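You operate a simulated robot arm through the tools that you are given. There is no shell and no other tool. Be economical: measure what you need, move in short steps, check, and stop when the job is done.

You are at the controls of a simulated two-armed robot. One attempt, no reset.

JOB
Add both small paperbacks to the rack in number order and close its end up to them.
Fine: spines outward; hold the rack while you slide its end.

The check looks at the end state, three seconds after you hand in, the way a careful person would. Anything else that was tipped, shoved, dropped, spilled or broken makes it a failure.

ROBOT AND FRAMES
Two 7-joint arms with two-finger parallel grippers on one trunk, on a base that drives. Base frame: it is fixed to the floor where the robot stands at the start and does not move with it; the origin is under the middle of the robot, x ahead of it, y to its left, z up; the surface under the hand at the start is at about z = 0.74. Readings come in m, rad, newtons and seconds.
The left shoulder is at the start at [0.06, 0.143, 0.926], the right one opposite. With the tool pointing down near the work surface each hand reaches from about 0.32 to 0.74 m from the robot's upright axis, wherever it stands, measured 20 degrees to its own side. Places, roughly: row of the book rack [0.5, 0.1, 0.8]; sliding end of the book rack [0.5, 0.1, 0.8]. Payload 1.57 kg a hand.
Tool frame (each hand has its own): the origin (TCP) lies between the finger pads and is the grasp point; the fingertips stand 0.03 m ahead of it; z points along the fingers, y is the line along which they close. The gripper opens to 0.11 m. The fingers are 0.024 m wide and 0.012 m thick; the gripper's body (0.048 by 0.112 m) begins 0.078 m behind the TCP.
Orientation is told as [roll, pitch, yaw] about the base's x, y, z axes, in that order, counted from this pose: with the fingers straight down and closing along the base's y, the tool's x points along the base's -x, its y along +y and its z along -z.

CONTROLS
- The arms move only by the tool nudge_tool. It takes "left_commands", "right_commands" or both (then of equal length, played together; a hand with none holds still); each is a list of rows, each a list of 7 numbers: the finger opening in m, from 0 to 0.11, then the shift along the tool's x, y, z in m, then the turn, a rotation vector about the tool's x, y, z in rad. In form: [[grip, tx, ty, tz, wx, wy, wz], ...]. A call has 1 to 10 rows; each row is the pose to reach, as a shift and turn from the pose commanded when the call began, along the tool's axes at that moment. A row lasts 0.2 s, in which the tool goes at most 0.05 m and 0.15 rad; a call with a longer step from one row to the next is refused whole, and so is a gripper value outside its range. A pose out of reach is approached as far as the arm can. The call stops where the force on the tool passes 40 N (or 10 N more than at its start, if that is more) or the arm is blocked; 0.2 s more then pass. Each finger travels about 0.045 m/s and halts on what it meets, pressing with about 25 N; the grip force reading is that of the motor and also rises with nothing between the fingers. The clock runs only during rows and for 0.2 s after the last one: add rows that repeat a pose to give the fingers time. It gives the time, the measured TCP pose, the force on the tool (base axes), the opening and the grip force at its end, in the units of the frame above (readings bear some noise), with the torque about the TCP (base axes, N m) and any sound that the robot's microphone picked up, and new pictures: "views" is both (left out), scene, wrist or none (wrist: the cameras of the hands that moved).
- Cameras (640 x 400 px; columns grow to the right, rows downward): "scene" is now at [0.0465, -0.012, 1.5325]; the picture's right is [-0.15, -0.99, 0.00], its down [-0.77, 0.12, -0.63] and it looks along [0.62, -0.09, -0.78] (base axes); focal length 264 px, centre (320, 200). "left" rides on the left gripper at [0.07, -0.016, -0.141] in its tool frame; the picture's right is [0.23, 0.97, 0.00], its down [-0.86, 0.20, -0.48] and it looks along [-0.47, 0.11, 0.88] (tool axes); focal length 222 px, centre (320, 200). "right" rides on the right gripper at [0.07, 0.016, -0.141] in its tool frame; the picture's right is [-0.23, 0.97, 0.00], its down [-0.86, -0.20, -0.48] and it looks along [-0.47, -0.11, 0.88] (tool axes); focal length 222 px, centre (320, 200). There is no depth. A picture from a camera that has moved, and an enlarged one, comes with that camera's place and axes in the base frame and with its lens.
- raise_lower(by): slides the trunk up (or, below 0, down) by that many m; the arms and the scene camera ride with it, the base frame stays. It gives what a move gives, with no picture.
- steer(legs): drives the robot by 1 to 6 legs, each [ahead, left, turn to the left] in m, m and rad, along the robot's own axes; the way and the turn of a leg run together, so that a leg with both is an arc; at most 1.5 m and 3.142 rad a leg. The arms and the cameras ride along, it lands a little off, and it stops where it bumps. It gives what a move gives, and a new picture of the scene camera.
- aim_head(pan, tilt): turns the head with the scene camera to pan (to the left, within 1.501 rad either way) and tilt (down, from -0.506 to 1.204), counted from straight ahead of the robot. It gives what a move gives, and a new picture of the scene camera.
- zoom(camera, box): a new picture of the part [left, top, right, bottom] of that camera's present view, enlarged. No time passes.
- hand_in(): hands the job in; it is judged then, once.

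Work in short steps. Places have to be worked out from the pictures, the camera data and where the tool is seen: move nearer, look again, correct. Check each grasp and each placing, and mend what went wrong. You have 120 turns and 260 pictures in all, those below and enlarged ones among them. Open the grippers and draw the arms clear of the work before you hand the job in, unless the task says otherwise; then end with one line.

The tools are called as name(argument=value, ...) on one line, values as JSON. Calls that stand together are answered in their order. nudge_tool: Moves the arms, as the interface text tells. Its arguments: {"type":"object","properties":{"left_commands":{"type":"array"},"right_commands":{"type":"array"},"views":{"type":"string","enum":["both","scene","wrist","none"]}},"required":[]} The other tools are called the same way: raise_lower (by) slides the trunk up or down; steer (legs) drives the base; aim_head (pan, tilt) turns the head that bears the scene camera; zoom (camera, box) takes an enlarged picture of a part of a camera's view; hand_in () hands the job in.

At the start:

```text
time_s: 0.0
left_tool_pos: [0.4401, 0.1383, 1.0618]
left_orientation: [-0.001, 0.001, 0.001]
left_contact_force: [0.2, -0.2, -0.4]
left_ft_torque: [-0.04, 0.03, -0.01]
left_gripper_width: 0.1096
left_finger_force: 0.0
right_tool_pos: [0.5736, -0.2797, 1.0287]
right_orientation: [-0.001, 0.001, 0.0]
right_contact_force: [0.4, -0.1, 0.2]
right_ft_torque: [0.03, -0.03, 0.03]
right_gripper_width: 0.1102
right_finger_force: 0.1
trunk travel left (down, up): [-0.525, 0.065]
robot x, y, heading: [-0.0011, -0.001, -0.001]
head pan, tilt: [-0.148, 0.89]
```

scene: 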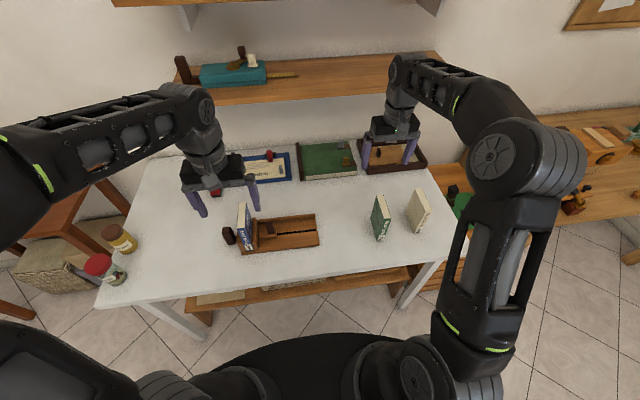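
right: 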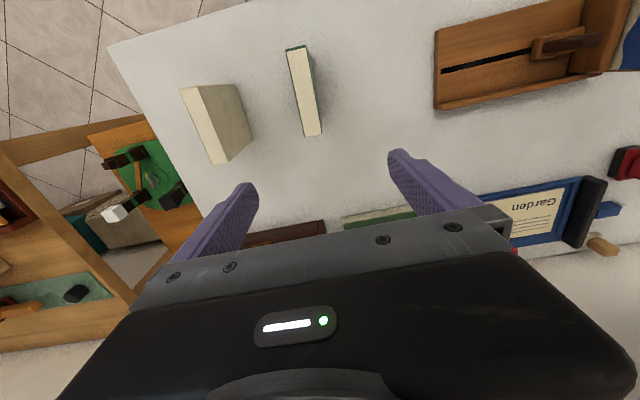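
left: 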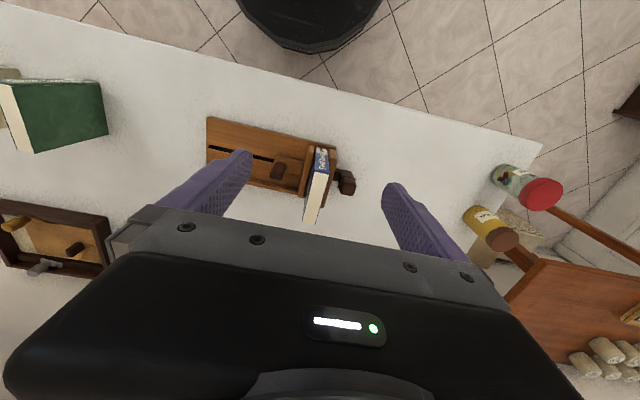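

The rack with a blue book is left of centre, and two loose books (green, cream) stand on the right. I'll enlarge these areas first.

zoom(camera="scene", box=[210, 180, 340, 261])

zoom(camera="scene", box=[350, 175, 450, 250])

zoom(camera="left", box=[190, 100, 380, 230])

zoom(camera="right", box=[160, 0, 640, 200])

```text
4.92 times, centred on (275, 220) of scene
camera zoom: at [0.0465, -0.012, 1.5325], right [-0.15, -0.99, 0.0], down [-0.77, 0.12, -0.63], along [0.62, -0.09, -0.78], focal length 1297 px, centre (542, 99)
```

zoom: 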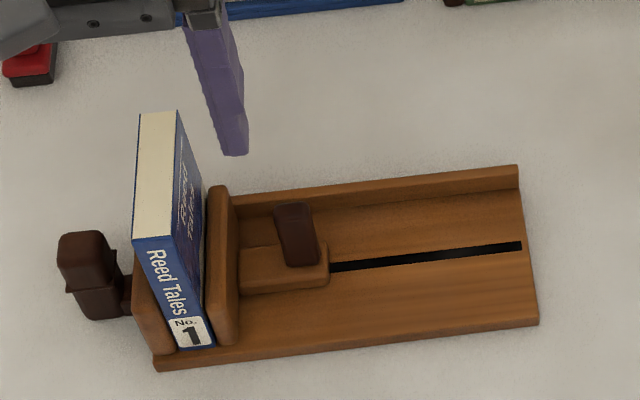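

```text
5.33 times, centred on (400, 212) of scene
camera zoom: at [0.0465, -0.012, 1.5325], right [-0.15, -0.99, 0.0], down [-0.77, 0.12, -0.63], along [0.62, -0.09, -0.78], focal length 1405 px, centre (-107, 133)
```

zoom: 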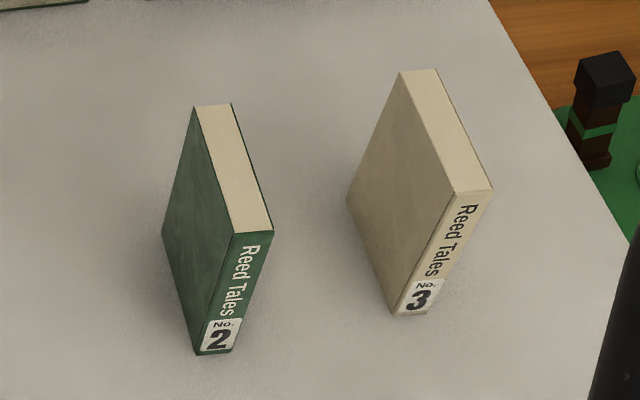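

```text
3.08 times, centred on (285, 165) of left
camera zoom: at [0.37, 0.1213, 1.2027], right [-0.23, 0.97, 0.0], down [0.86, 0.2, 0.48], along [0.47, 0.11, -0.88], focal length 684 px, centre (428, 308)
```

zoom: 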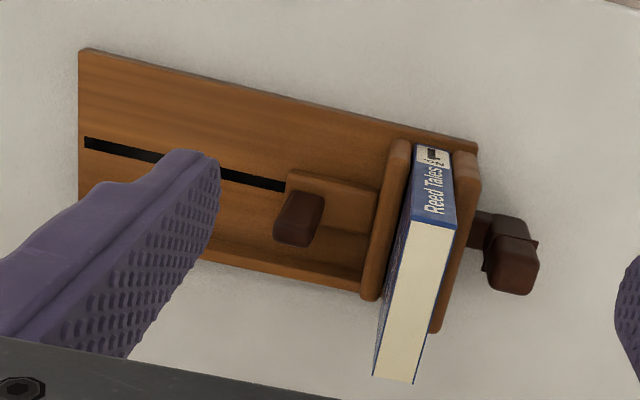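

```text
1.33 times, centred on (400, 100) of right
camera zoom: at [0.5043, -0.264, 1.1701], right [0.23, 0.97, 0.0], down [0.86, -0.2, 0.48], along [0.47, -0.11, -0.88], focal length 296 px, centre (213, 333)
```

zoom: 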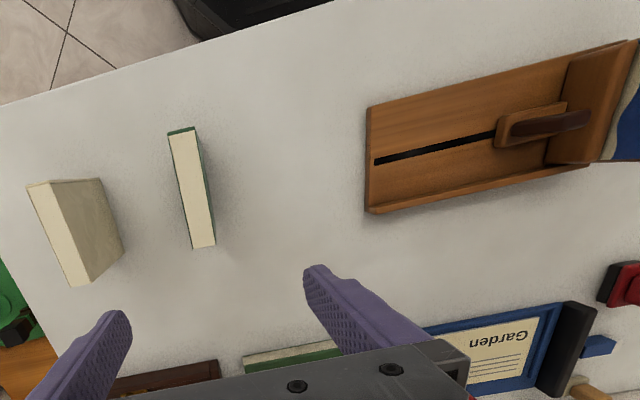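

Books 1–3: No. 1 is already in, the sliding end (with a dark grip) must be opened to the right. First I bring the left hand above the dark knob on the rack's fixed end for a closer look.

nudge_tool(left_commands=[[0.11, -0.02, 0.02, 0.02, 0, 0, 0], [0.11, -0.045, 0.04, 0.045, 0, 0, 0], [0.11, -0.07, 0.06, 0.07, 0, 0, 0], [0.11, -0.095, 0.078, 0.095, 0, 0, 0], [0.11, -0.095, 0.078, 0.095, 0, 0, 0]])

```text
time_s: 1.2
left_tool_pos: [0.5369, 0.2166, 0.966]
left_orientation: [0.001, 0.0, 0.0]
left_contact_force: [-0.8, -0.9, -0.2]
left_ft_torque: [-0.04, 0.02, 0.03]
left_gripper_width: 0.1101
left_finger_force: 0.1
right_tool_pos: [0.5734, -0.2807, 1.0289]
right_orientation: [0.0, 0.0, 0.0]
right_contact_force: [-0.2, 0.3, -0.2]
right_ft_torque: [0.03, -0.01, 0.0]
right_gripper_width: 0.11
right_finger_force: 0.0
trunk travel left (down, up): [-0.525, 0.065]
robot x, y, heading: [0.0017, 0.0008, 0.001]
head pan, tilt: [-0.148, 0.89]
camera scene: at [0.046, -0.0122, 1.5326], right [-0.15, -0.99, 0.0], down [-0.77, 0.12, -0.63], along [0.62, -0.09, -0.78], focal length 264 px, centre (320, 200)
camera left: at [0.4662, 0.1982, 1.106], right [-0.23, 0.97, 0.0], down [0.85, 0.2, 0.48], along [0.47, 0.11, -0.88], focal length 222 px, centre (320, 200)
```

scene: 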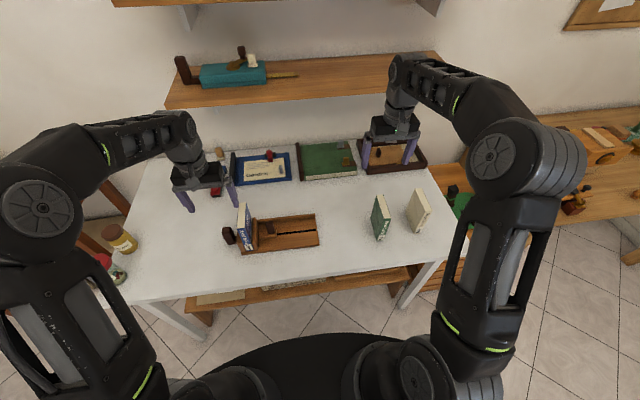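
left: 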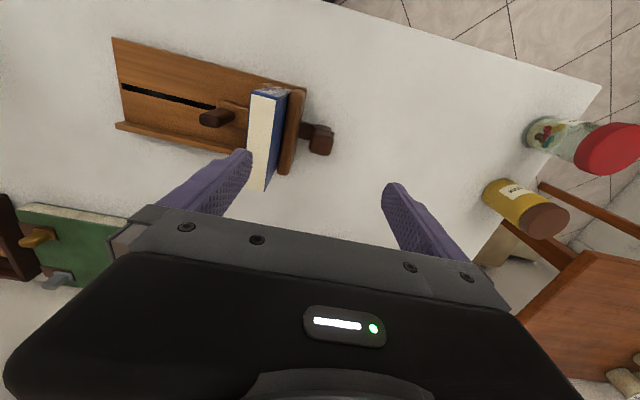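

The knob lies just under the left hand. Enlarge for its shape.

zoom(camera="left", box=[190, 60, 350, 160])

zoom(camera="scene", box=[215, 200, 285, 256])

```text
4.00 times, centred on (270, 110) of left
camera zoom: at [0.4662, 0.1982, 1.106], right [-0.23, 0.97, 0.0], down [0.85, 0.2, 0.48], along [0.47, 0.11, -0.88], focal length 888 px, centre (520, 560)
```

zoom: 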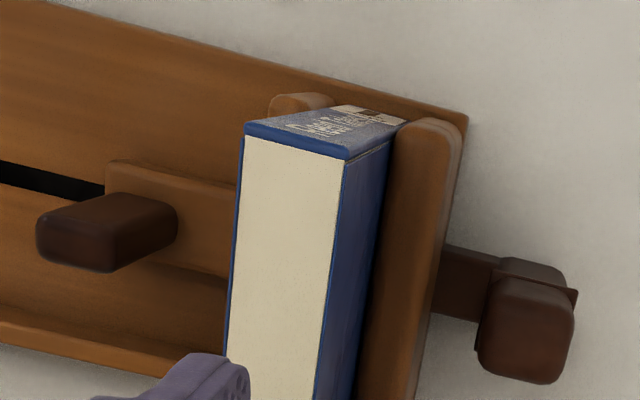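

```text
7.14 times, centred on (250, 228) of scene
camera zoom: at [0.046, -0.0122, 1.5326], right [-0.15, -0.99, 0.0], down [-0.77, 0.12, -0.63], along [0.62, -0.09, -0.78], focal length 1882 px, centre (820, 0)
```

zoom: 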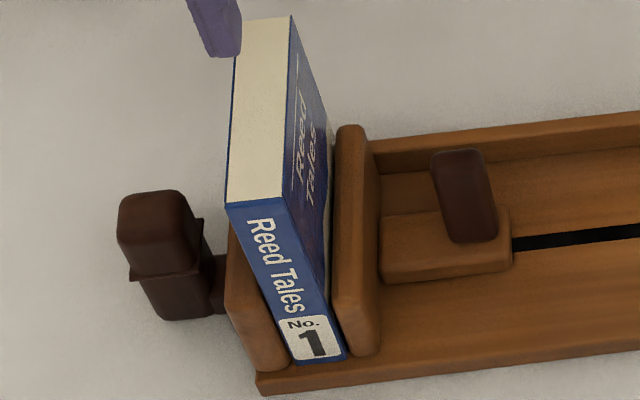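

Knob: ~3 cm square post at about (0.541, 0.2175), top z≈0.81. I'll yaw the left hand by −90° so that its fingers close along x, clear of book 1.

nudge_tool(left_commands=[[0.11, 0, 0.002, 0, 0, 0, 0.145], [0.11, 0, 0.004, 0, 0, 0, 0.29], [0.11, 0, 0.005, 0, 0, 0, 0.435], [0.11, 0, 0.005, 0, 0, 0, 0.58], [0.11, 0, 0.005, 0, 0, 0, 0.725], [0.11, 0, 0.005, 0, 0, 0, 0.87], [0.11, 0, 0.005, 0, 0, 0, 1.015], [0.11, 0, 0.005, 0, 0, 0, 1.16], [0.11, 0, 0.005, 0, 0, 0, 1.305], [0.11, 0, 0.005, 0, 0, 0, 1.45]], views="none")

nudge_tool(left_commands=[[0.11, 0, 0, 0, 0, 0, 0.1208], [0.11, 0, 0, 0, 0, 0, 0.1208]])

```text
time_s: 3.4
left_tool_pos: [0.5361, 0.2213, 0.9664]
left_orientation: [-0.001, 0.001, -1.451]
left_contact_force: [0.2, 0.3, 0.4]
left_ft_torque: [0.0, -0.05, -0.04]
left_gripper_width: 0.1099
left_finger_force: 0.1
right_tool_pos: [0.5729, -0.2802, 1.0279]
right_orientation: [0.0, 0.0, 0.002]
right_contact_force: [-0.9, 0.6, 0.5]
right_ft_torque: [0.02, 0.02, 0.0]
right_gripper_width: 0.1099
right_finger_force: 0.1
trunk travel left (down, up): [-0.525, 0.065]
robot x, y, heading: [-0.0063, -0.0029, 0.002]
head pan, tilt: [-0.148, 0.89]
```

```text
time_s: 4.0
left_tool_pos: [0.5346, 0.2221, 0.9677]
left_orientation: [0.0, 0.0, -1.573]
left_contact_force: [-0.7, 0.5, -0.2]
left_ft_torque: [-0.01, 0.01, -0.01]
left_gripper_width: 0.11
left_finger_force: 0.1
right_tool_pos: [0.5736, -0.2806, 1.0276]
right_orientation: [0.0, -0.002, 0.0]
right_contact_force: [-0.6, -0.8, 0.6]
right_ft_torque: [-0.03, 0.01, -0.02]
right_gripper_width: 0.1101
right_finger_force: 0.1
trunk travel left (down, up): [-0.525, 0.065]
robot x, y, heading: [-0.0015, 0.0012, 0.001]
head pan, tilt: [-0.148, 0.89]
camera scene: at [0.0465, -0.0121, 1.5325], right [-0.15, -0.99, 0.0], down [-0.77, 0.12, -0.63], along [0.62, -0.09, -0.78], focal length 264 px, centre (320, 200)
camera left: at [0.5186, 0.2901, 1.1075], right [0.97, 0.23, 0.0], down [0.2, -0.86, 0.48], along [0.11, -0.47, -0.88], focal length 222 px, centre (320, 200)
```

scene: 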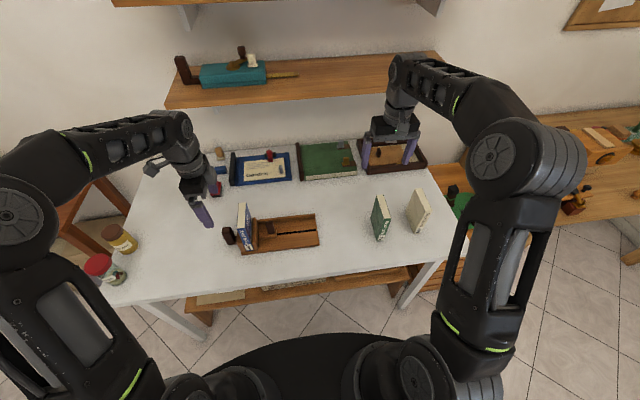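
left: 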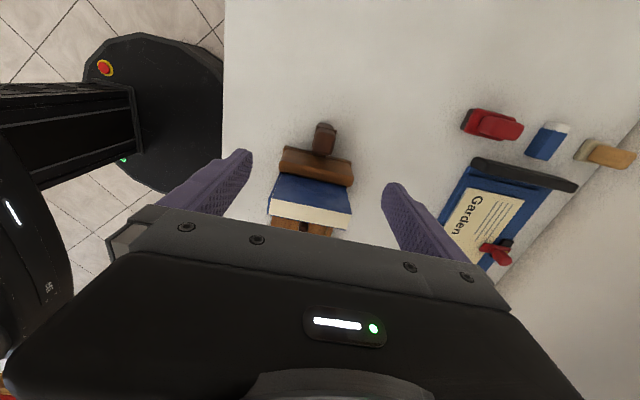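

The knob appears at about (0.542, 0.221). I descend with fingers straddling it along x, then close.

nudge_tool(left_commands=[[0.11, 0.001, 0.0065, 0.04, 0, 0, 0], [0.11, 0.001, 0.0065, 0.08, 0, 0, 0], [0.11, 0.001, 0.0065, 0.12, 0, 0, 0], [0.11, 0.001, 0.0065, 0.14, 0, 0, 0], [0.11, 0.001, 0.0065, 0.162, 0, 0, 0], [0.11, 0.001, 0.0065, 0.162, 0, 0, 0]])

```text
time_s: 5.4
left_tool_pos: [0.5419, 0.2216, 0.8047]
left_orientation: [-0.001, 0.001, -1.569]
left_contact_force: [0.1, 0.3, -0.5]
left_ft_torque: [0.0, 0.0, -0.02]
left_gripper_width: 0.11
left_finger_force: 0.0
right_tool_pos: [0.5734, -0.2808, 1.0278]
right_orientation: [0.0, -0.001, -0.001]
right_contact_force: [-0.9, 0.1, -0.4]
right_ft_torque: [0.02, 0.04, 0.0]
right_gripper_width: 0.1099
right_finger_force: 0.1
trunk travel left (down, up): [-0.525, 0.065]
robot x, y, heading: [-0.0017, 0.0029, -0.0]
head pan, tilt: [-0.148, 0.89]
camera scene: at [0.0462, -0.012, 1.5326], right [-0.15, -0.99, 0.0], down [-0.77, 0.12, -0.63], along [0.62, -0.09, -0.78], focal length 264 px, centre (320, 200)
camera left: at [0.5249, 0.2913, 0.946], right [0.97, 0.23, 0.0], down [0.2, -0.85, 0.48], along [0.11, -0.47, -0.88], focal length 222 px, centre (320, 200)
```

scene: 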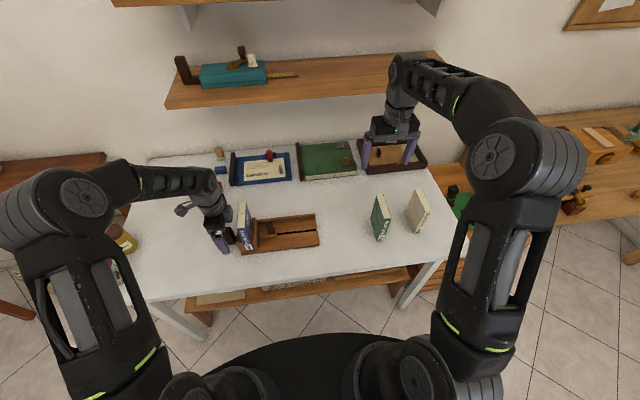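
left: 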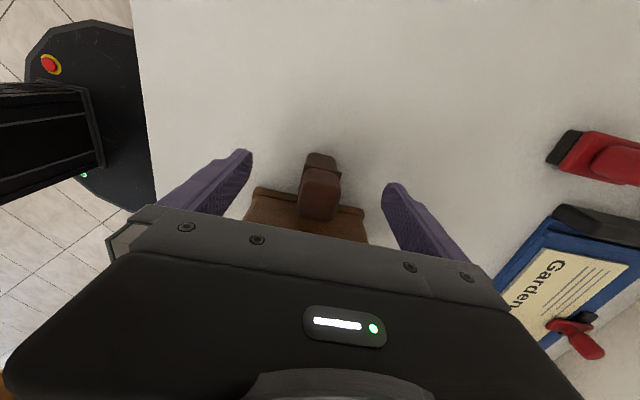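

The knob is centred between the fingers; closing.

nudge_tool(left_commands=[[0.06, 0, 0, 0, 0, 0, 0], [0.04, 0, 0, 0, 0, 0, 0], [0.02, 0, 0, 0, 0, 0, 0], [0.015, 0, 0, 0, 0, 0, 0], [0.015, 0, 0, 0, 0, 0, 0], [0.015, 0, 0, 0, 0, 0, 0]], views="wrist")

```text
time_s: 6.8
left_tool_pos: [0.5414, 0.2233, 0.8054]
left_orientation: [0.0, 0.0, -1.57]
left_contact_force: [-0.1, -0.4, 0.1]
left_ft_torque: [0.35, -0.04, -0.06]
left_gripper_width: 0.0279
left_finger_force: 21.3
right_tool_pos: [0.5741, -0.2805, 1.0271]
right_orientation: [0.0, 0.0, -0.001]
right_contact_force: [0.9, 0.3, 0.0]
right_ft_torque: [-0.02, -0.01, -0.02]
right_gripper_width: 0.11
right_finger_force: 0.1
trunk travel left (down, up): [-0.525, 0.065]
robot x, y, heading: [0.0028, 0.0006, 0.0]
head pan, tilt: [-0.148, 0.89]
camera left: at [0.525, 0.2912, 0.9463], right [0.97, 0.23, 0.0], down [0.2, -0.86, 0.48], along [0.11, -0.47, -0.88], focal length 222 px, centre (320, 200)
```

left: 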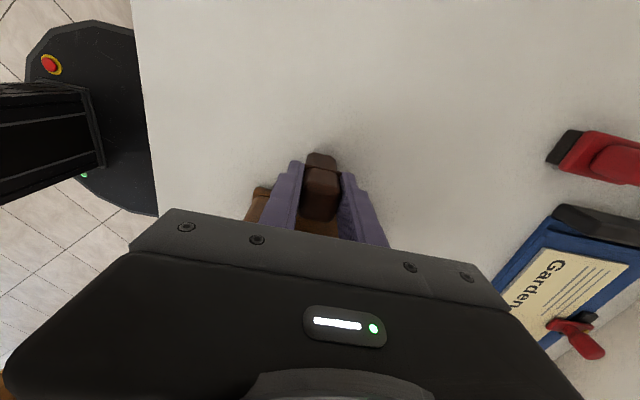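

The knob is held (28 mm). Now the right hand goes over the sliding end's grip, yawing +90° so it also closes along x.

nudge_tool(right_commands=[[0.11, 0.003, 0.03, 0, 0, 0, -0.145], [0.11, 0.006, 0.065, 0, 0, 0, -0.29], [0.11, 0.009, 0.1, 0, 0, 0, -0.435], [0.11, 0.012, 0.14, 0, 0, 0, -0.58], [0.11, 0.016, 0.18, 0, 0, 0, -0.725], [0.11, 0.02, 0.22, 0, 0, 0, -0.87], [0.11, 0.024, 0.26, 0, 0, 0, -1.015], [0.11, 0.028, 0.29, 0.01, 0, 0, -1.16], [0.11, 0.032, 0.32, 0.02, 0, 0, -1.305], [0.11, 0.0326, 0.345, 0.03, 0, 0, -1.45]], views="none")

nudge_tool(right_commands=[[0.11, 0, 0, 0, 0, 0, -0.1208], [0.11, 0, 0, 0, 0, 0, -0.1208]])

```text
time_s: 9.0
left_tool_pos: [0.5416, 0.2227, 0.8063]
left_orientation: [0.001, 0.0, -1.569]
left_contact_force: [-0.2, 2.0, -0.7]
left_ft_torque: [-0.68, 0.03, -0.1]
left_gripper_width: 0.0278
left_finger_force: 24.8
right_tool_pos: [0.5403, 0.0653, 0.9984]
right_orientation: [0.0, -0.001, 1.453]
right_contact_force: [-0.4, -0.8, 0.4]
right_ft_torque: [0.01, 0.01, 0.02]
right_gripper_width: 0.11
right_finger_force: 0.1
trunk travel left (down, up): [-0.525, 0.065]
robot x, y, heading: [-0.0002, -0.0004, 0.0]
head pan, tilt: [-0.148, 0.89]
```

```text
time_s: 9.6
left_tool_pos: [0.5415, 0.2235, 0.8056]
left_orientation: [0.0, 0.0, -1.571]
left_contact_force: [0.0, -0.7, -0.7]
left_ft_torque: [0.04, -0.04, -0.11]
left_gripper_width: 0.0279
left_finger_force: 25.0
right_tool_pos: [0.5408, 0.0651, 0.9989]
right_orientation: [0.0, 0.002, 1.572]
right_contact_force: [0.0, -0.1, -0.4]
right_ft_torque: [-0.02, -0.01, 0.03]
right_gripper_width: 0.11
right_finger_force: 0.0
trunk travel left (down, up): [-0.525, 0.065]
robot x, y, heading: [0.0009, -0.0003, -0.0]
head pan, tilt: [-0.148, 0.89]
camera scene: at [0.0464, -0.0119, 1.5325], right [-0.15, -0.99, 0.0], down [-0.77, 0.12, -0.63], along [0.62, -0.09, -0.78], focal length 264 px, centre (320, 200)
camera right: at [0.5254, -0.0048, 1.14], right [-0.97, 0.23, 0.0], down [0.2, 0.86, 0.48], along [0.11, 0.47, -0.88], focal length 222 px, centre (320, 200)
```

scene: 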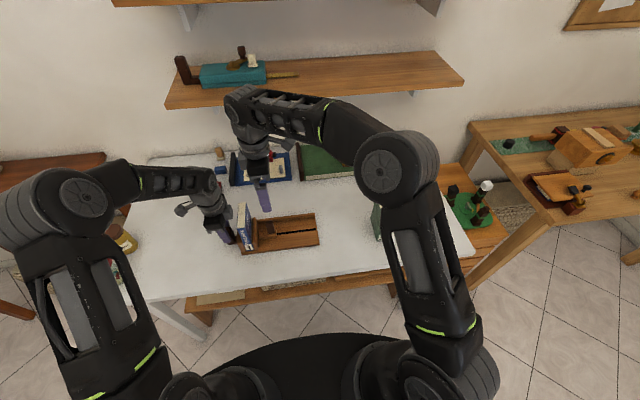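
right: 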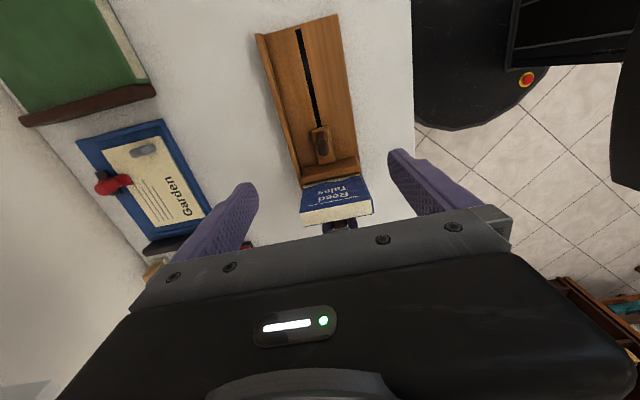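

Enlarging the sliding end as seen by the right hand.

zoom(camera="right", box=[240, 0, 400, 240])

```text
1.67 times, centred on (320, 120) of right
camera zoom: at [0.5254, -0.0048, 1.14], right [-0.97, 0.23, 0.0], down [0.2, 0.86, 0.48], along [0.11, 0.47, -0.88], focal length 370 px, centre (320, 333)
```

zoom: 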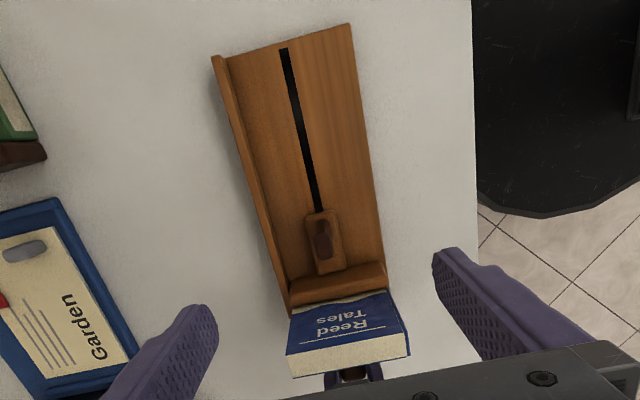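

Slider grip at about (0.543, 0.082), slim in x (~16 mm), top z≈0.82. Descend with reduced opening to z≈0.83 first and look.

nudge_tool(right_commands=[[0.09, -0.008, -0.002, 0.04, 0, 0, 0], [0.07, -0.017, -0.002, 0.08, 0, 0, 0], [0.06, -0.017, -0.002, 0.12, 0, 0, 0], [0.06, -0.017, -0.002, 0.15, 0, 0, 0], [0.06, -0.017, -0.002, 0.169, 0, 0, 0], [0.06, -0.017, -0.002, 0.169, 0, 0, 0]])

zoom(camera="scene", box=[205, 180, 335, 261])

```text
time_s: 11.0
left_tool_pos: [0.5405, 0.2226, 0.8048]
left_orientation: [0.0, -0.002, -1.571]
left_contact_force: [-1.7, 0.4, 0.6]
left_ft_torque: [0.08, 0.05, -0.12]
left_gripper_width: 0.0277
left_finger_force: 24.8
right_tool_pos: [0.5426, 0.0832, 0.828]
right_orientation: [0.001, 0.0, 1.572]
right_contact_force: [0.1, -0.5, 0.4]
right_ft_torque: [0.0, 0.01, 0.03]
right_gripper_width: 0.0598
right_finger_force: 0.1
trunk travel left (down, up): [-0.525, 0.065]
robot x, y, heading: [0.0005, 0.0004, -0.001]
head pan, tilt: [-0.148, 0.89]
camera scene: at [0.0464, -0.0119, 1.5325], right [-0.15, -0.99, 0.0], down [-0.77, 0.12, -0.63], along [0.62, -0.09, -0.78], focal length 264 px, centre (320, 200)
camera right: at [0.5271, 0.0131, 0.9696], right [-0.97, 0.23, 0.0], down [0.2, 0.86, 0.48], along [0.11, 0.47, -0.88], focal length 222 px, centre (320, 200)
```

scene: 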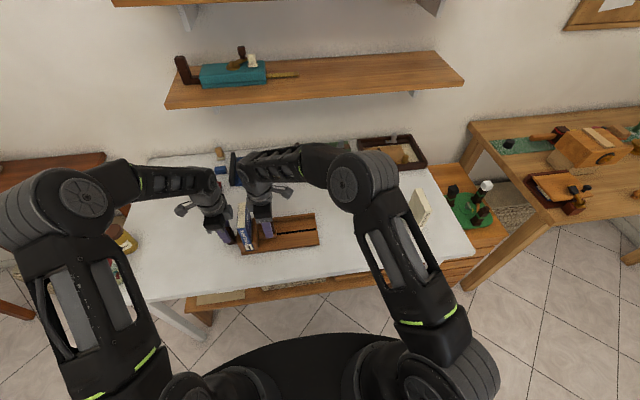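
right: 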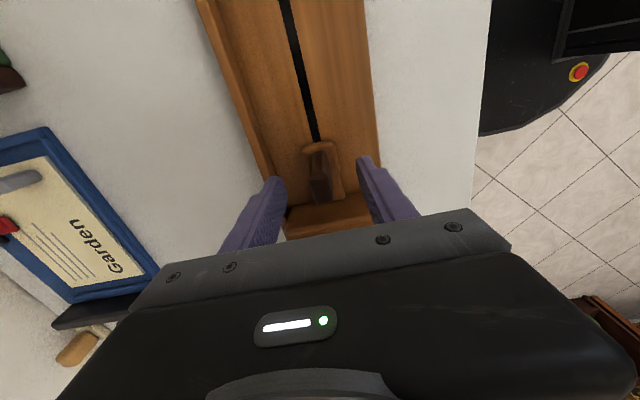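

```text
4.92 times, centred on (270, 220) of scene
camera zoom: at [0.0464, -0.0119, 1.5325], right [-0.15, -0.99, 0.0], down [-0.77, 0.12, -0.63], along [0.62, -0.09, -0.78], focal length 1297 px, centre (566, 99)
```

zoom: 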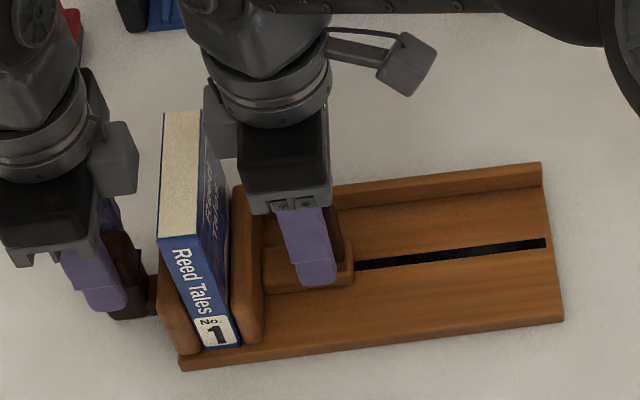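

The grip is between the fingers. Descend a further 16 mm and close.

nudge_tool(right_commands=[[0.06, 0.003, 0, 0.016, 0, 0, 0], [0.06, 0.003, 0, 0.016, 0, 0, 0], [0.03, 0.003, 0, 0.016, 0, 0, 0], [0.005, 0.003, 0, 0.016, 0, 0, 0], [0.005, 0.003, 0, 0.016, 0, 0, 0], [0.005, 0.003, 0, 0.016, 0, 0, 0]])

```text
time_s: 12.4
left_tool_pos: [0.5418, 0.224, 0.8056]
left_orientation: [0.001, 0.001, -1.57]
left_contact_force: [5.2, 0.3, -0.1]
left_ft_torque: [-0.11, 0.18, 0.38]
left_gripper_width: 0.0278
left_finger_force: 24.9
right_tool_pos: [0.5416, 0.0792, 0.8113]
right_orientation: [0.002, 0.0, 1.569]
right_contact_force: [-6.0, -1.6, 3.1]
right_ft_torque: [0.01, -0.14, 0.14]
right_gripper_width: 0.015
right_finger_force: 24.0
trunk travel left (down, up): [-0.525, 0.065]
robot x, y, heading: [-0.0039, 0.0017, 0.001]
head pan, tilt: [-0.148, 0.89]
camera scene: at [0.0465, -0.0118, 1.5325], right [-0.15, -0.99, 0.0], down [-0.77, 0.12, -0.63], along [0.62, -0.09, -0.78], focal length 264 px, centre (320, 200)
camera right: at [0.5267, 0.01, 0.9538], right [-0.97, 0.23, 0.0], down [0.2, 0.86, 0.48], along [0.11, 0.47, -0.88], focal length 222 px, centre (320, 200)
```

scene: 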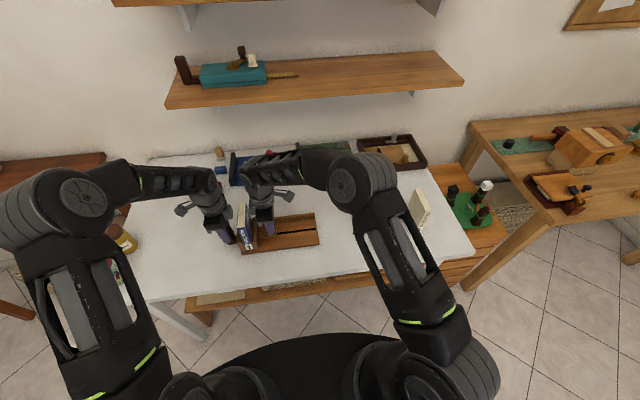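
right: 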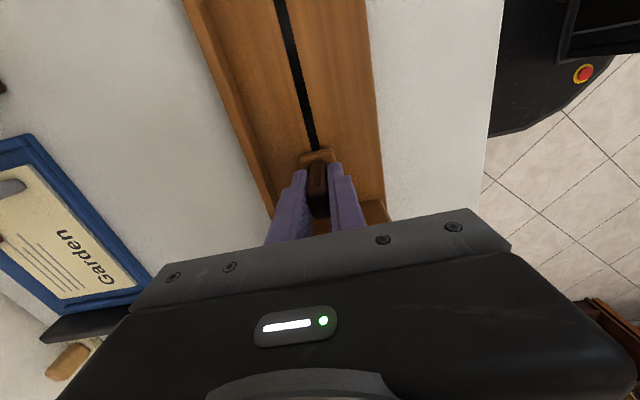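

Both gripped. Slide the end 6 cm to the right slowly while the left hand holds the rack.

nudge_tool(right_commands=[[0.005, 0.008, 0, 0, 0, 0, 0], [0.005, 0.016, 0, 0, 0, 0, 0], [0.005, 0.024, 0, 0, 0, 0, 0], [0.005, 0.032, 0, 0, 0, 0, 0], [0.005, 0.04, 0, 0, 0, 0, 0], [0.005, 0.05, 0, 0, 0, 0, 0], [0.005, 0.06, 0, 0, 0, 0, 0], [0.005, 0.06, 0, 0, 0, 0, 0]])

zoom(camera="scene", box=[205, 180, 335, 261])

```text
time_s: 14.2
left_tool_pos: [0.541, 0.223, 0.8055]
left_orientation: [0.0, 0.0, -1.571]
left_contact_force: [3.1, -4.9, 3.5]
left_ft_torque: [-0.68, 0.11, 0.46]
left_gripper_width: 0.0275
left_finger_force: 25.1
right_tool_pos: [0.544, 0.0178, 0.8126]
right_orientation: [0.001, -0.001, 1.571]
right_contact_force: [-4.4, 5.0, -4.5]
right_ft_torque: [-0.27, -0.08, 0.38]
right_gripper_width: 0.0147
right_finger_force: 25.0
trunk travel left (down, up): [-0.525, 0.065]
robot x, y, heading: [0.0011, 0.0016, -0.002]
head pan, tilt: [-0.148, 0.89]
camera scene: at [0.0468, -0.0118, 1.5325], right [-0.15, -0.99, 0.0], down [-0.77, 0.12, -0.63], along [0.62, -0.09, -0.78], focal length 264 px, centre (320, 200)
camera right: at [0.5276, -0.0506, 0.9541], right [-0.97, 0.23, 0.0], down [0.2, 0.86, 0.48], along [0.11, 0.47, -0.88], focal length 222 px, centre (320, 200)
```

scene: 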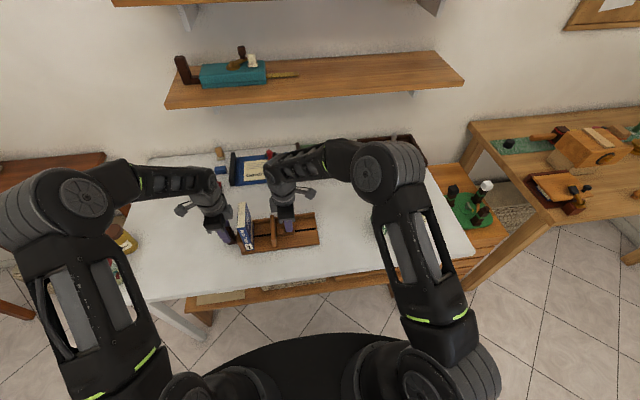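
right: 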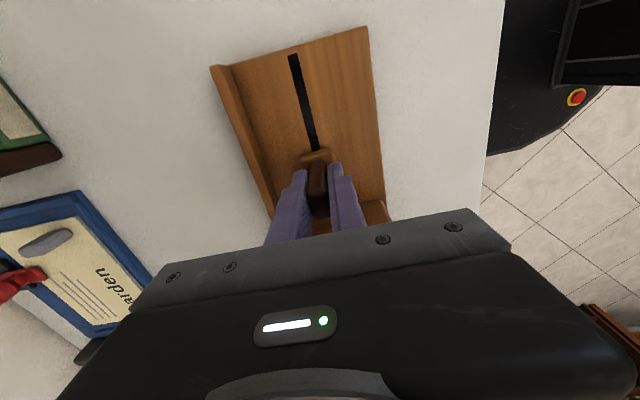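

```text
4.92 times, centred on (270, 220) of scene
camera zoom: at [0.0468, -0.0118, 1.5325], right [-0.15, -0.99, 0.0], down [-0.77, 0.12, -0.63], along [0.62, -0.09, -0.78], focal length 1297 px, centre (566, 99)
```

zoom: 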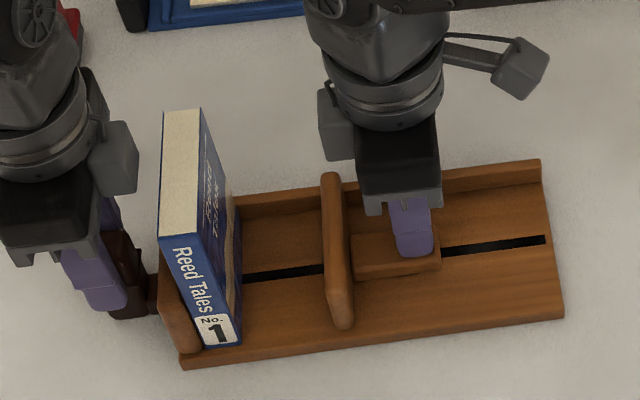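

Works well with book 1 standing still. Slide 5.5 cm further.

nudge_tool(right_commands=[[0.005, 0.01, 0, 0, 0, 0, 0], [0.005, 0.02, 0, 0, 0, 0, 0], [0.005, 0.03, 0, 0, 0, 0, 0], [0.005, 0.04, 0, 0, 0, 0, 0], [0.005, 0.048, 0, 0, 0, 0, 0], [0.005, 0.055, 0, 0, 0, 0, 0], [0.005, 0.055, 0, 0, 0, 0, 0]], views="none")

zoom(camera="scene", box=[205, 180, 335, 261])

```text
time_s: 15.8
left_tool_pos: [0.5423, 0.2224, 0.8065]
left_orientation: [0.0, 0.0, -1.572]
left_contact_force: [2.0, -4.8, 6.3]
left_ft_torque: [-0.75, 0.05, 0.37]
left_gripper_width: 0.0278
left_finger_force: 25.4
right_tool_pos: [0.543, -0.0361, 0.8124]
right_orientation: [0.002, 0.0, 1.571]
right_contact_force: [-2.9, 4.7, -5.7]
right_ft_torque: [-0.74, -0.04, 0.28]
right_gripper_width: 0.0146
right_finger_force: 25.3
trunk travel left (down, up): [-0.525, 0.065]
robot x, y, heading: [-0.0003, -0.0018, 0.0]
head pan, tilt: [-0.148, 0.89]
```

```text
4.92 times, centred on (270, 220) of scene
camera zoom: at [0.0467, -0.0119, 1.5325], right [-0.15, -0.99, 0.0], down [-0.77, 0.12, -0.63], along [0.62, -0.09, -0.78], focal length 1297 px, centre (566, 99)
```

zoom: 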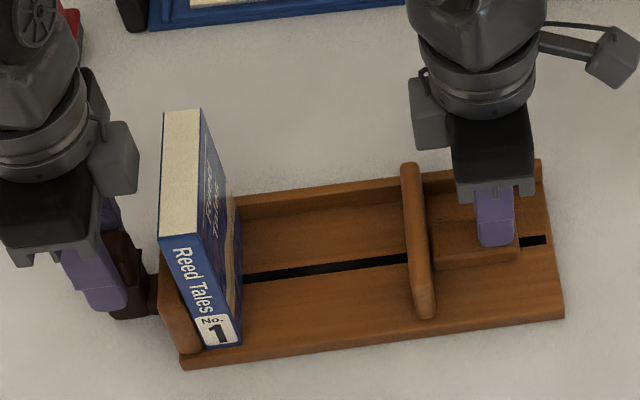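

The gap is now ~11.5 cm. Release both hands: left rises straight and moves aside (same path back later); right rises clear.

nudge_tool(left_commands=[[0.04, 0, 0, 0, 0, 0, 0], [0.06, 0, 0, 0, 0, 0, 0], [0.06, 0, 0, 0, 0, 0, 0], [0.06, 0, 0, -0.03, 0, 0, 0], [0.06, 0, 0, -0.07, 0, 0, 0], [0.06, 0, 0, -0.11, 0, 0, 0], [0.06, 0.04, 0, -0.11, 0, 0, 0], [0.06, 0.08, 0, -0.11, 0, 0, 0], [0.06, 0.1, 0, -0.11, 0, 0, 0], [0.06, 0.1, 0, -0.11, 0, 0, 0]], right_commands=[[0.03, 0, 0, 0, 0, 0, 0], [0.05, 0, 0, 0, 0, 0, 0], [0.05, 0, 0, 0, 0, 0, 0], [0.05, 0, 0, -0.03, 0, 0, 0], [0.05, 0, 0, -0.07, 0, 0, 0], [0.05, 0, 0, -0.11, 0, 0, 0], [0.05, 0, 0, -0.15, 0, 0, 0], [0.05, 0, 0, -0.18, 0, 0, 0], [0.05, 0, 0, -0.18, 0, 0, 0], [0.05, 0, 0, -0.18, 0, 0, 0]], views="scene")

```text
time_s: 18.0
left_tool_pos: [0.5413, 0.3227, 0.9136]
left_orientation: [0.0, 0.001, -1.569]
left_contact_force: [-0.6, 0.0, 0.0]
left_ft_torque: [0.02, 0.0, 0.02]
left_gripper_width: 0.0597
left_finger_force: 0.0
right_tool_pos: [0.5429, -0.0357, 0.9912]
right_orientation: [0.001, 0.0, 1.571]
right_contact_force: [0.1, -0.9, 0.1]
right_ft_torque: [0.04, 0.03, -0.01]
right_gripper_width: 0.0501
right_finger_force: 0.0
trunk travel left (down, up): [-0.525, 0.065]
robot x, y, heading: [-0.0014, 0.0009, -0.001]
head pan, tilt: [-0.148, 0.89]
camera scene: at [0.0464, -0.0121, 1.5326], right [-0.15, -0.99, 0.0], down [-0.77, 0.12, -0.63], along [0.62, -0.09, -0.78], focal length 264 px, centre (320, 200)
```

scene: 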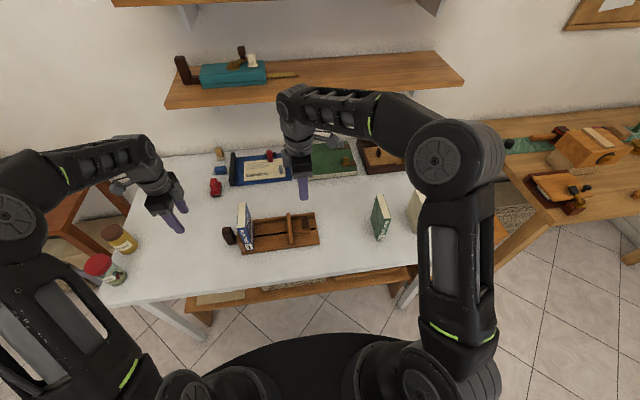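

Both clear, book 1 stands. Bring the right hand over book 2 (centre ≈ (0.518, −0.286), yaw ≈ −0.055).

nudge_tool(right_commands=[[0.06, 0.025, 0.003, 0, 0, 0, 0.145], [0.07, 0.05, 0.006, 0, 0, 0, 0.29], [0.07, 0.075, 0.009, 0, 0, 0, 0.435], [0.07, 0.1, 0.012, 0, 0, 0, 0.58], [0.07, 0.125, 0.015, 0, 0, 0, 0.725], [0.07, 0.15, 0.018, 0, 0, 0, 0.87], [0.07, 0.175, 0.02, 0, 0, 0, 1.015], [0.07, 0.2, 0.022, 0, 0, 0, 1.16], [0.07, 0.225, 0.024, 0, 0, 0, 1.305], [0.07, 0.25, 0.025, 0, 0, 0, 1.45]], views="none")

nudge_tool(right_commands=[[0.07, 0, 0, 0, 0, 0, 0.09], [0.07, 0, 0, 0, 0, 0, 0.176], [0.07, 0, 0, 0, 0, 0, 0.176]])

zoom(camera="right", box=[200, 60, 440, 220])

```text
time_s: 20.2
left_tool_pos: [0.5416, 0.3223, 0.9142]
left_orientation: [0.001, 0.001, -1.57]
left_contact_force: [-0.6, 0.7, 0.1]
left_ft_torque: [0.0, -0.01, -0.01]
left_gripper_width: 0.0602
left_finger_force: 0.0
right_tool_pos: [0.5181, -0.2858, 0.9933]
right_orientation: [0.0, 0.001, 0.118]
right_contact_force: [-0.1, 0.3, -1.2]
right_ft_torque: [0.0, -0.02, 0.01]
right_gripper_width: 0.0703
right_finger_force: 0.1
trunk travel left (down, up): [-0.525, 0.065]
robot x, y, heading: [-0.0031, -0.0022, 0.005]
head pan, tilt: [-0.148, 0.89]
```

```text
time_s: 21.0
left_tool_pos: [0.5404, 0.3231, 0.9147]
left_orientation: [0.0, 0.0, -1.57]
left_contact_force: [1.5, 0.3, -0.1]
left_ft_torque: [0.02, 0.01, -0.02]
left_gripper_width: 0.0601
left_finger_force: 0.0
right_tool_pos: [0.5178, -0.2855, 0.9931]
right_orientation: [-0.001, 0.0, -0.058]
right_contact_force: [-0.7, 0.2, -0.3]
right_ft_torque: [-0.03, -0.05, -0.03]
right_gripper_width: 0.07
right_finger_force: 0.0
trunk travel left (down, up): [-0.525, 0.065]
robot x, y, heading: [-0.0012, -0.0014, -0.001]
head pan, tilt: [-0.148, 0.89]
camera scene: at [0.0465, -0.012, 1.5325], right [-0.15, -0.99, 0.0], down [-0.77, 0.12, -0.63], along [0.62, -0.09, -0.78], focal length 264 px, centre (320, 200)
camera right: at [0.4496, -0.266, 1.1345], right [0.28, 0.96, 0.0], down [0.84, -0.25, 0.48], along [0.46, -0.14, -0.88], focal length 222 px, centre (320, 200)
```

scene: 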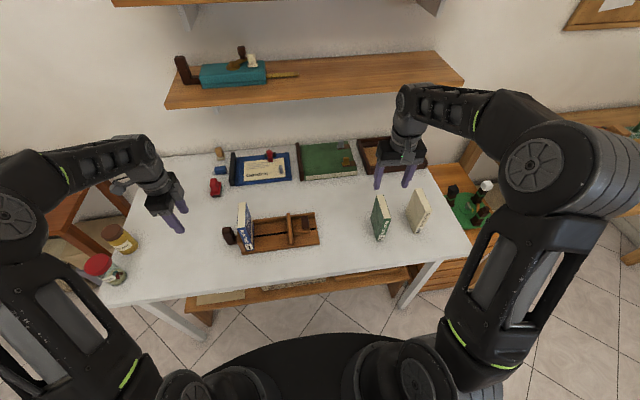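
right: 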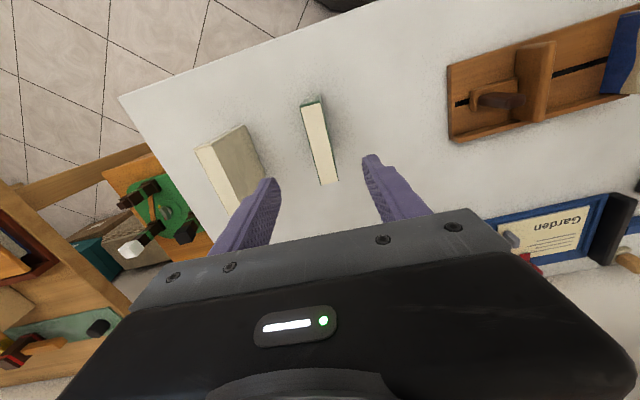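

```text
2.50 times, centred on (320, 140) of right
camera zoom: at [0.4496, -0.266, 1.1345], right [0.28, 0.96, 0.0], down [0.84, -0.25, 0.48], along [0.46, -0.14, -0.88], focal length 555 px, centre (320, 350)
```

zoom: 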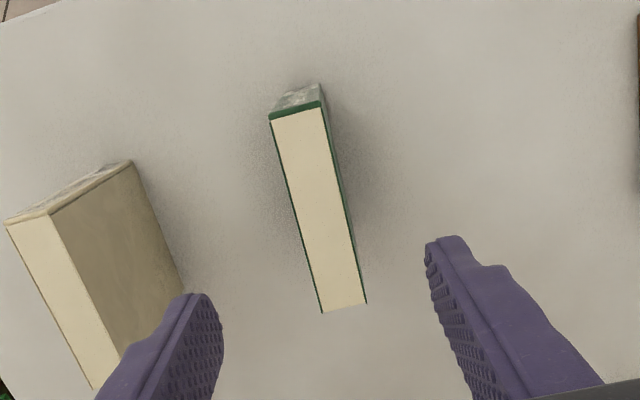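

Book 2 is right under the fingers (centre (0.518, −0.287), yaw −0.052). Descend to z 0.835 and close.

nudge_tool(right_commands=[[0.07, 0, -0.001, 0.04, 0, 0, 0], [0.07, 0, -0.001, 0.08, 0, 0, 0], [0.07, 0, -0.001, 0.12, 0, 0, 0], [0.07, 0, -0.001, 0.158, 0, 0, 0], [0.07, 0, -0.001, 0.158, 0, 0, 0], [0.05, 0, -0.001, 0.158, 0, 0, 0], [0.03, 0, -0.001, 0.158, 0, 0, 0], [0.01, 0, -0.001, 0.158, 0, 0, 0], [0.01, 0, -0.001, 0.158, 0, 0, 0]])

```text
time_s: 23.0
left_tool_pos: [0.5407, 0.3226, 0.9151]
left_orientation: [0.0, 0.001, -1.572]
left_contact_force: [0.2, 0.3, 0.3]
left_ft_torque: [-0.03, 0.0, 0.02]
left_gripper_width: 0.06
left_finger_force: 0.0
right_tool_pos: [0.5173, -0.2871, 0.8354]
right_orientation: [0.0, 0.0, -0.055]
right_contact_force: [0.9, 0.2, 0.5]
right_ft_torque: [0.04, 0.0, -0.01]
right_gripper_width: 0.0237
right_finger_force: 22.6
trunk travel left (down, up): [-0.525, 0.065]
robot x, y, heading: [-0.0016, 0.0004, 0.001]
head pan, tilt: [-0.148, 0.89]
camera scene: at [0.0464, -0.0119, 1.5326], right [-0.15, -0.99, 0.0], down [-0.77, 0.12, -0.63], along [0.62, -0.09, -0.78], focal length 264 px, centre (320, 200)
camera right: at [0.4488, -0.2661, 0.9776], right [0.28, 0.96, 0.0], down [0.84, -0.25, 0.48], along [0.46, -0.13, -0.88], focal length 222 px, centre (320, 200)
```

scene: 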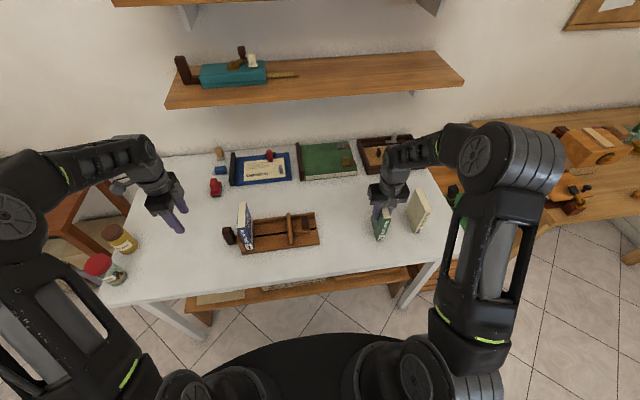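
right: 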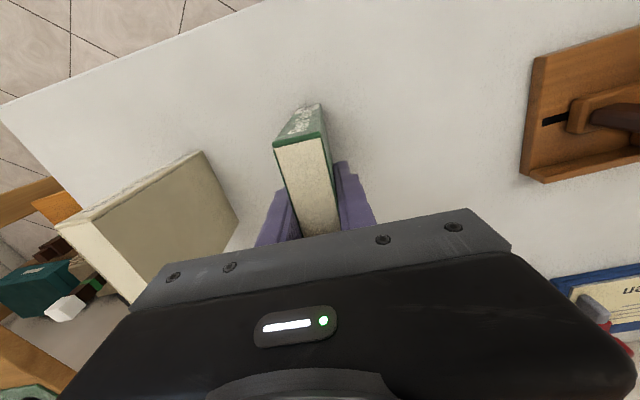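

Gripped (23.7 mm). Lift it straight up 17 cm and check.

nudge_tool(right_commands=[[0.01, 0, 0, -0.015, 0, 0, 0], [0.01, 0, 0, -0.05, 0, 0, 0], [0.01, 0, 0, -0.09, 0, 0, 0], [0.01, 0, 0, -0.13, 0, 0, 0], [0.01, 0, 0, -0.17, 0, 0, 0], [0.01, 0, 0, -0.17, 0, 0, 0]], views="wrist")

nudge_tool(right_commands=[[0.01, 0, 0.03, 0, 0, 0, -0.01], [0.01, -0.001, 0.07, 0, 0, 0, -0.02], [0.01, -0.001, 0.115, 0, 0, 0, -0.03], [0.01, -0.002, 0.16, 0, 0, 0, -0.04], [0.01, -0.0025, 0.205, 0, 0, 0, -0.04], [0.01, -0.003, 0.25, 0, 0, 0, -0.04], [0.01, -0.0033, 0.295, 0, 0, 0, -0.04], [0.01, -0.0033, 0.34, 0, 0, 0, -0.04], [0.01, -0.0033, 0.375, 0, 0, 0, -0.04], [0.01, -0.0033, 0.398, 0, 0, 0, -0.04]])

zoom(camera="scene", box=[205, 150, 345, 261])

```text
time_s: 24.4
left_tool_pos: [0.541, 0.3228, 0.9138]
left_orientation: [0.0, 0.002, -1.57]
left_contact_force: [-0.7, 0.7, -0.6]
left_ft_torque: [0.03, 0.02, -0.01]
left_gripper_width: 0.0602
left_finger_force: 0.1
right_tool_pos: [0.5181, -0.2889, 1.0062]
right_orientation: [-0.002, 0.001, -0.055]
right_contact_force: [-1.2, -0.1, -1.0]
right_ft_torque: [0.01, -0.01, -0.03]
right_gripper_width: 0.0235
right_finger_force: 25.5
trunk travel left (down, up): [-0.525, 0.065]
robot x, y, heading: [0.0013, -0.001, 0.003]
head pan, tilt: [-0.148, 0.89]
camera right: at [0.45, -0.2686, 1.1476], right [0.28, 0.96, 0.0], down [0.84, -0.25, 0.48], along [0.46, -0.13, -0.88], focal length 222 px, centre (320, 200)
```

right: 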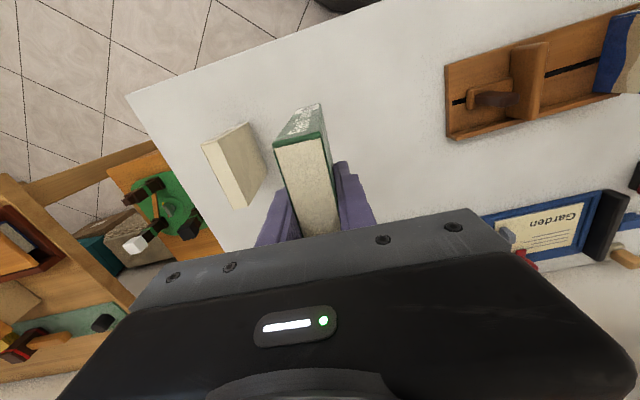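

```text
time_s: 26.6
left_tool_pos: [0.5398, 0.3226, 0.914]
left_orientation: [0.001, 0.002, -1.569]
left_contact_force: [0.2, 1.2, 0.4]
left_ft_torque: [0.02, 0.03, 0.04]
left_gripper_width: 0.0602
left_finger_force: 0.1
right_tool_pos: [0.5438, 0.1113, 1.0043]
right_orientation: [0.0, 0.0, -0.015]
right_contact_force: [0.1, -0.7, -1.0]
right_ft_torque: [0.03, 0.03, 0.04]
right_gripper_width: 0.0238
right_finger_force: 25.0
trunk travel left (down, up): [-0.525, 0.065]
robot x, y, heading: [-0.0001, 0.0018, 0.002]
head pan, tilt: [-0.148, 0.89]
camera scene: at [0.0467, -0.0113, 1.5325], right [-0.15, -0.99, 0.0], down [-0.77, 0.12, -0.63], along [0.62, -0.09, -0.78], focal length 264 px, centre (320, 200)
camera right: at [0.4735, 0.1284, 1.1457], right [0.24, 0.97, 0.0], down [0.85, -0.21, 0.48], along [0.46, -0.12, -0.88], focal length 222 px, centre (320, 200)
```

scene: 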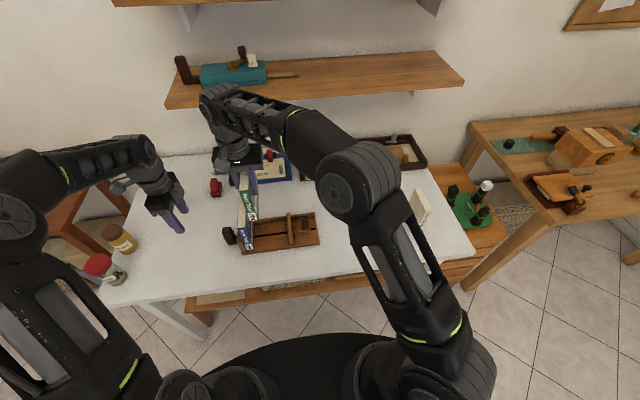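
right: 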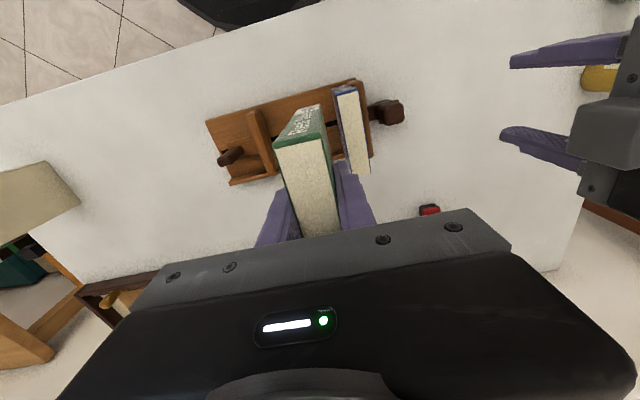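

```text
3.60 times, centred on (275, 206) of scene
camera zoom: at [0.0467, -0.0113, 1.5325], right [-0.15, -0.99, 0.0], down [-0.77, 0.12, -0.63], along [0.62, -0.09, -0.78], focal length 950 px, centre (482, 180)
```

zoom: 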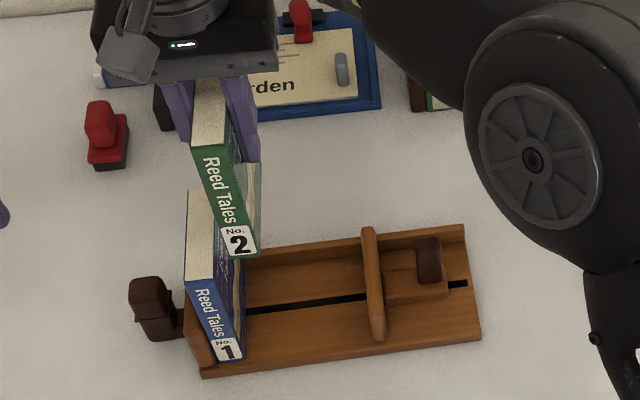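

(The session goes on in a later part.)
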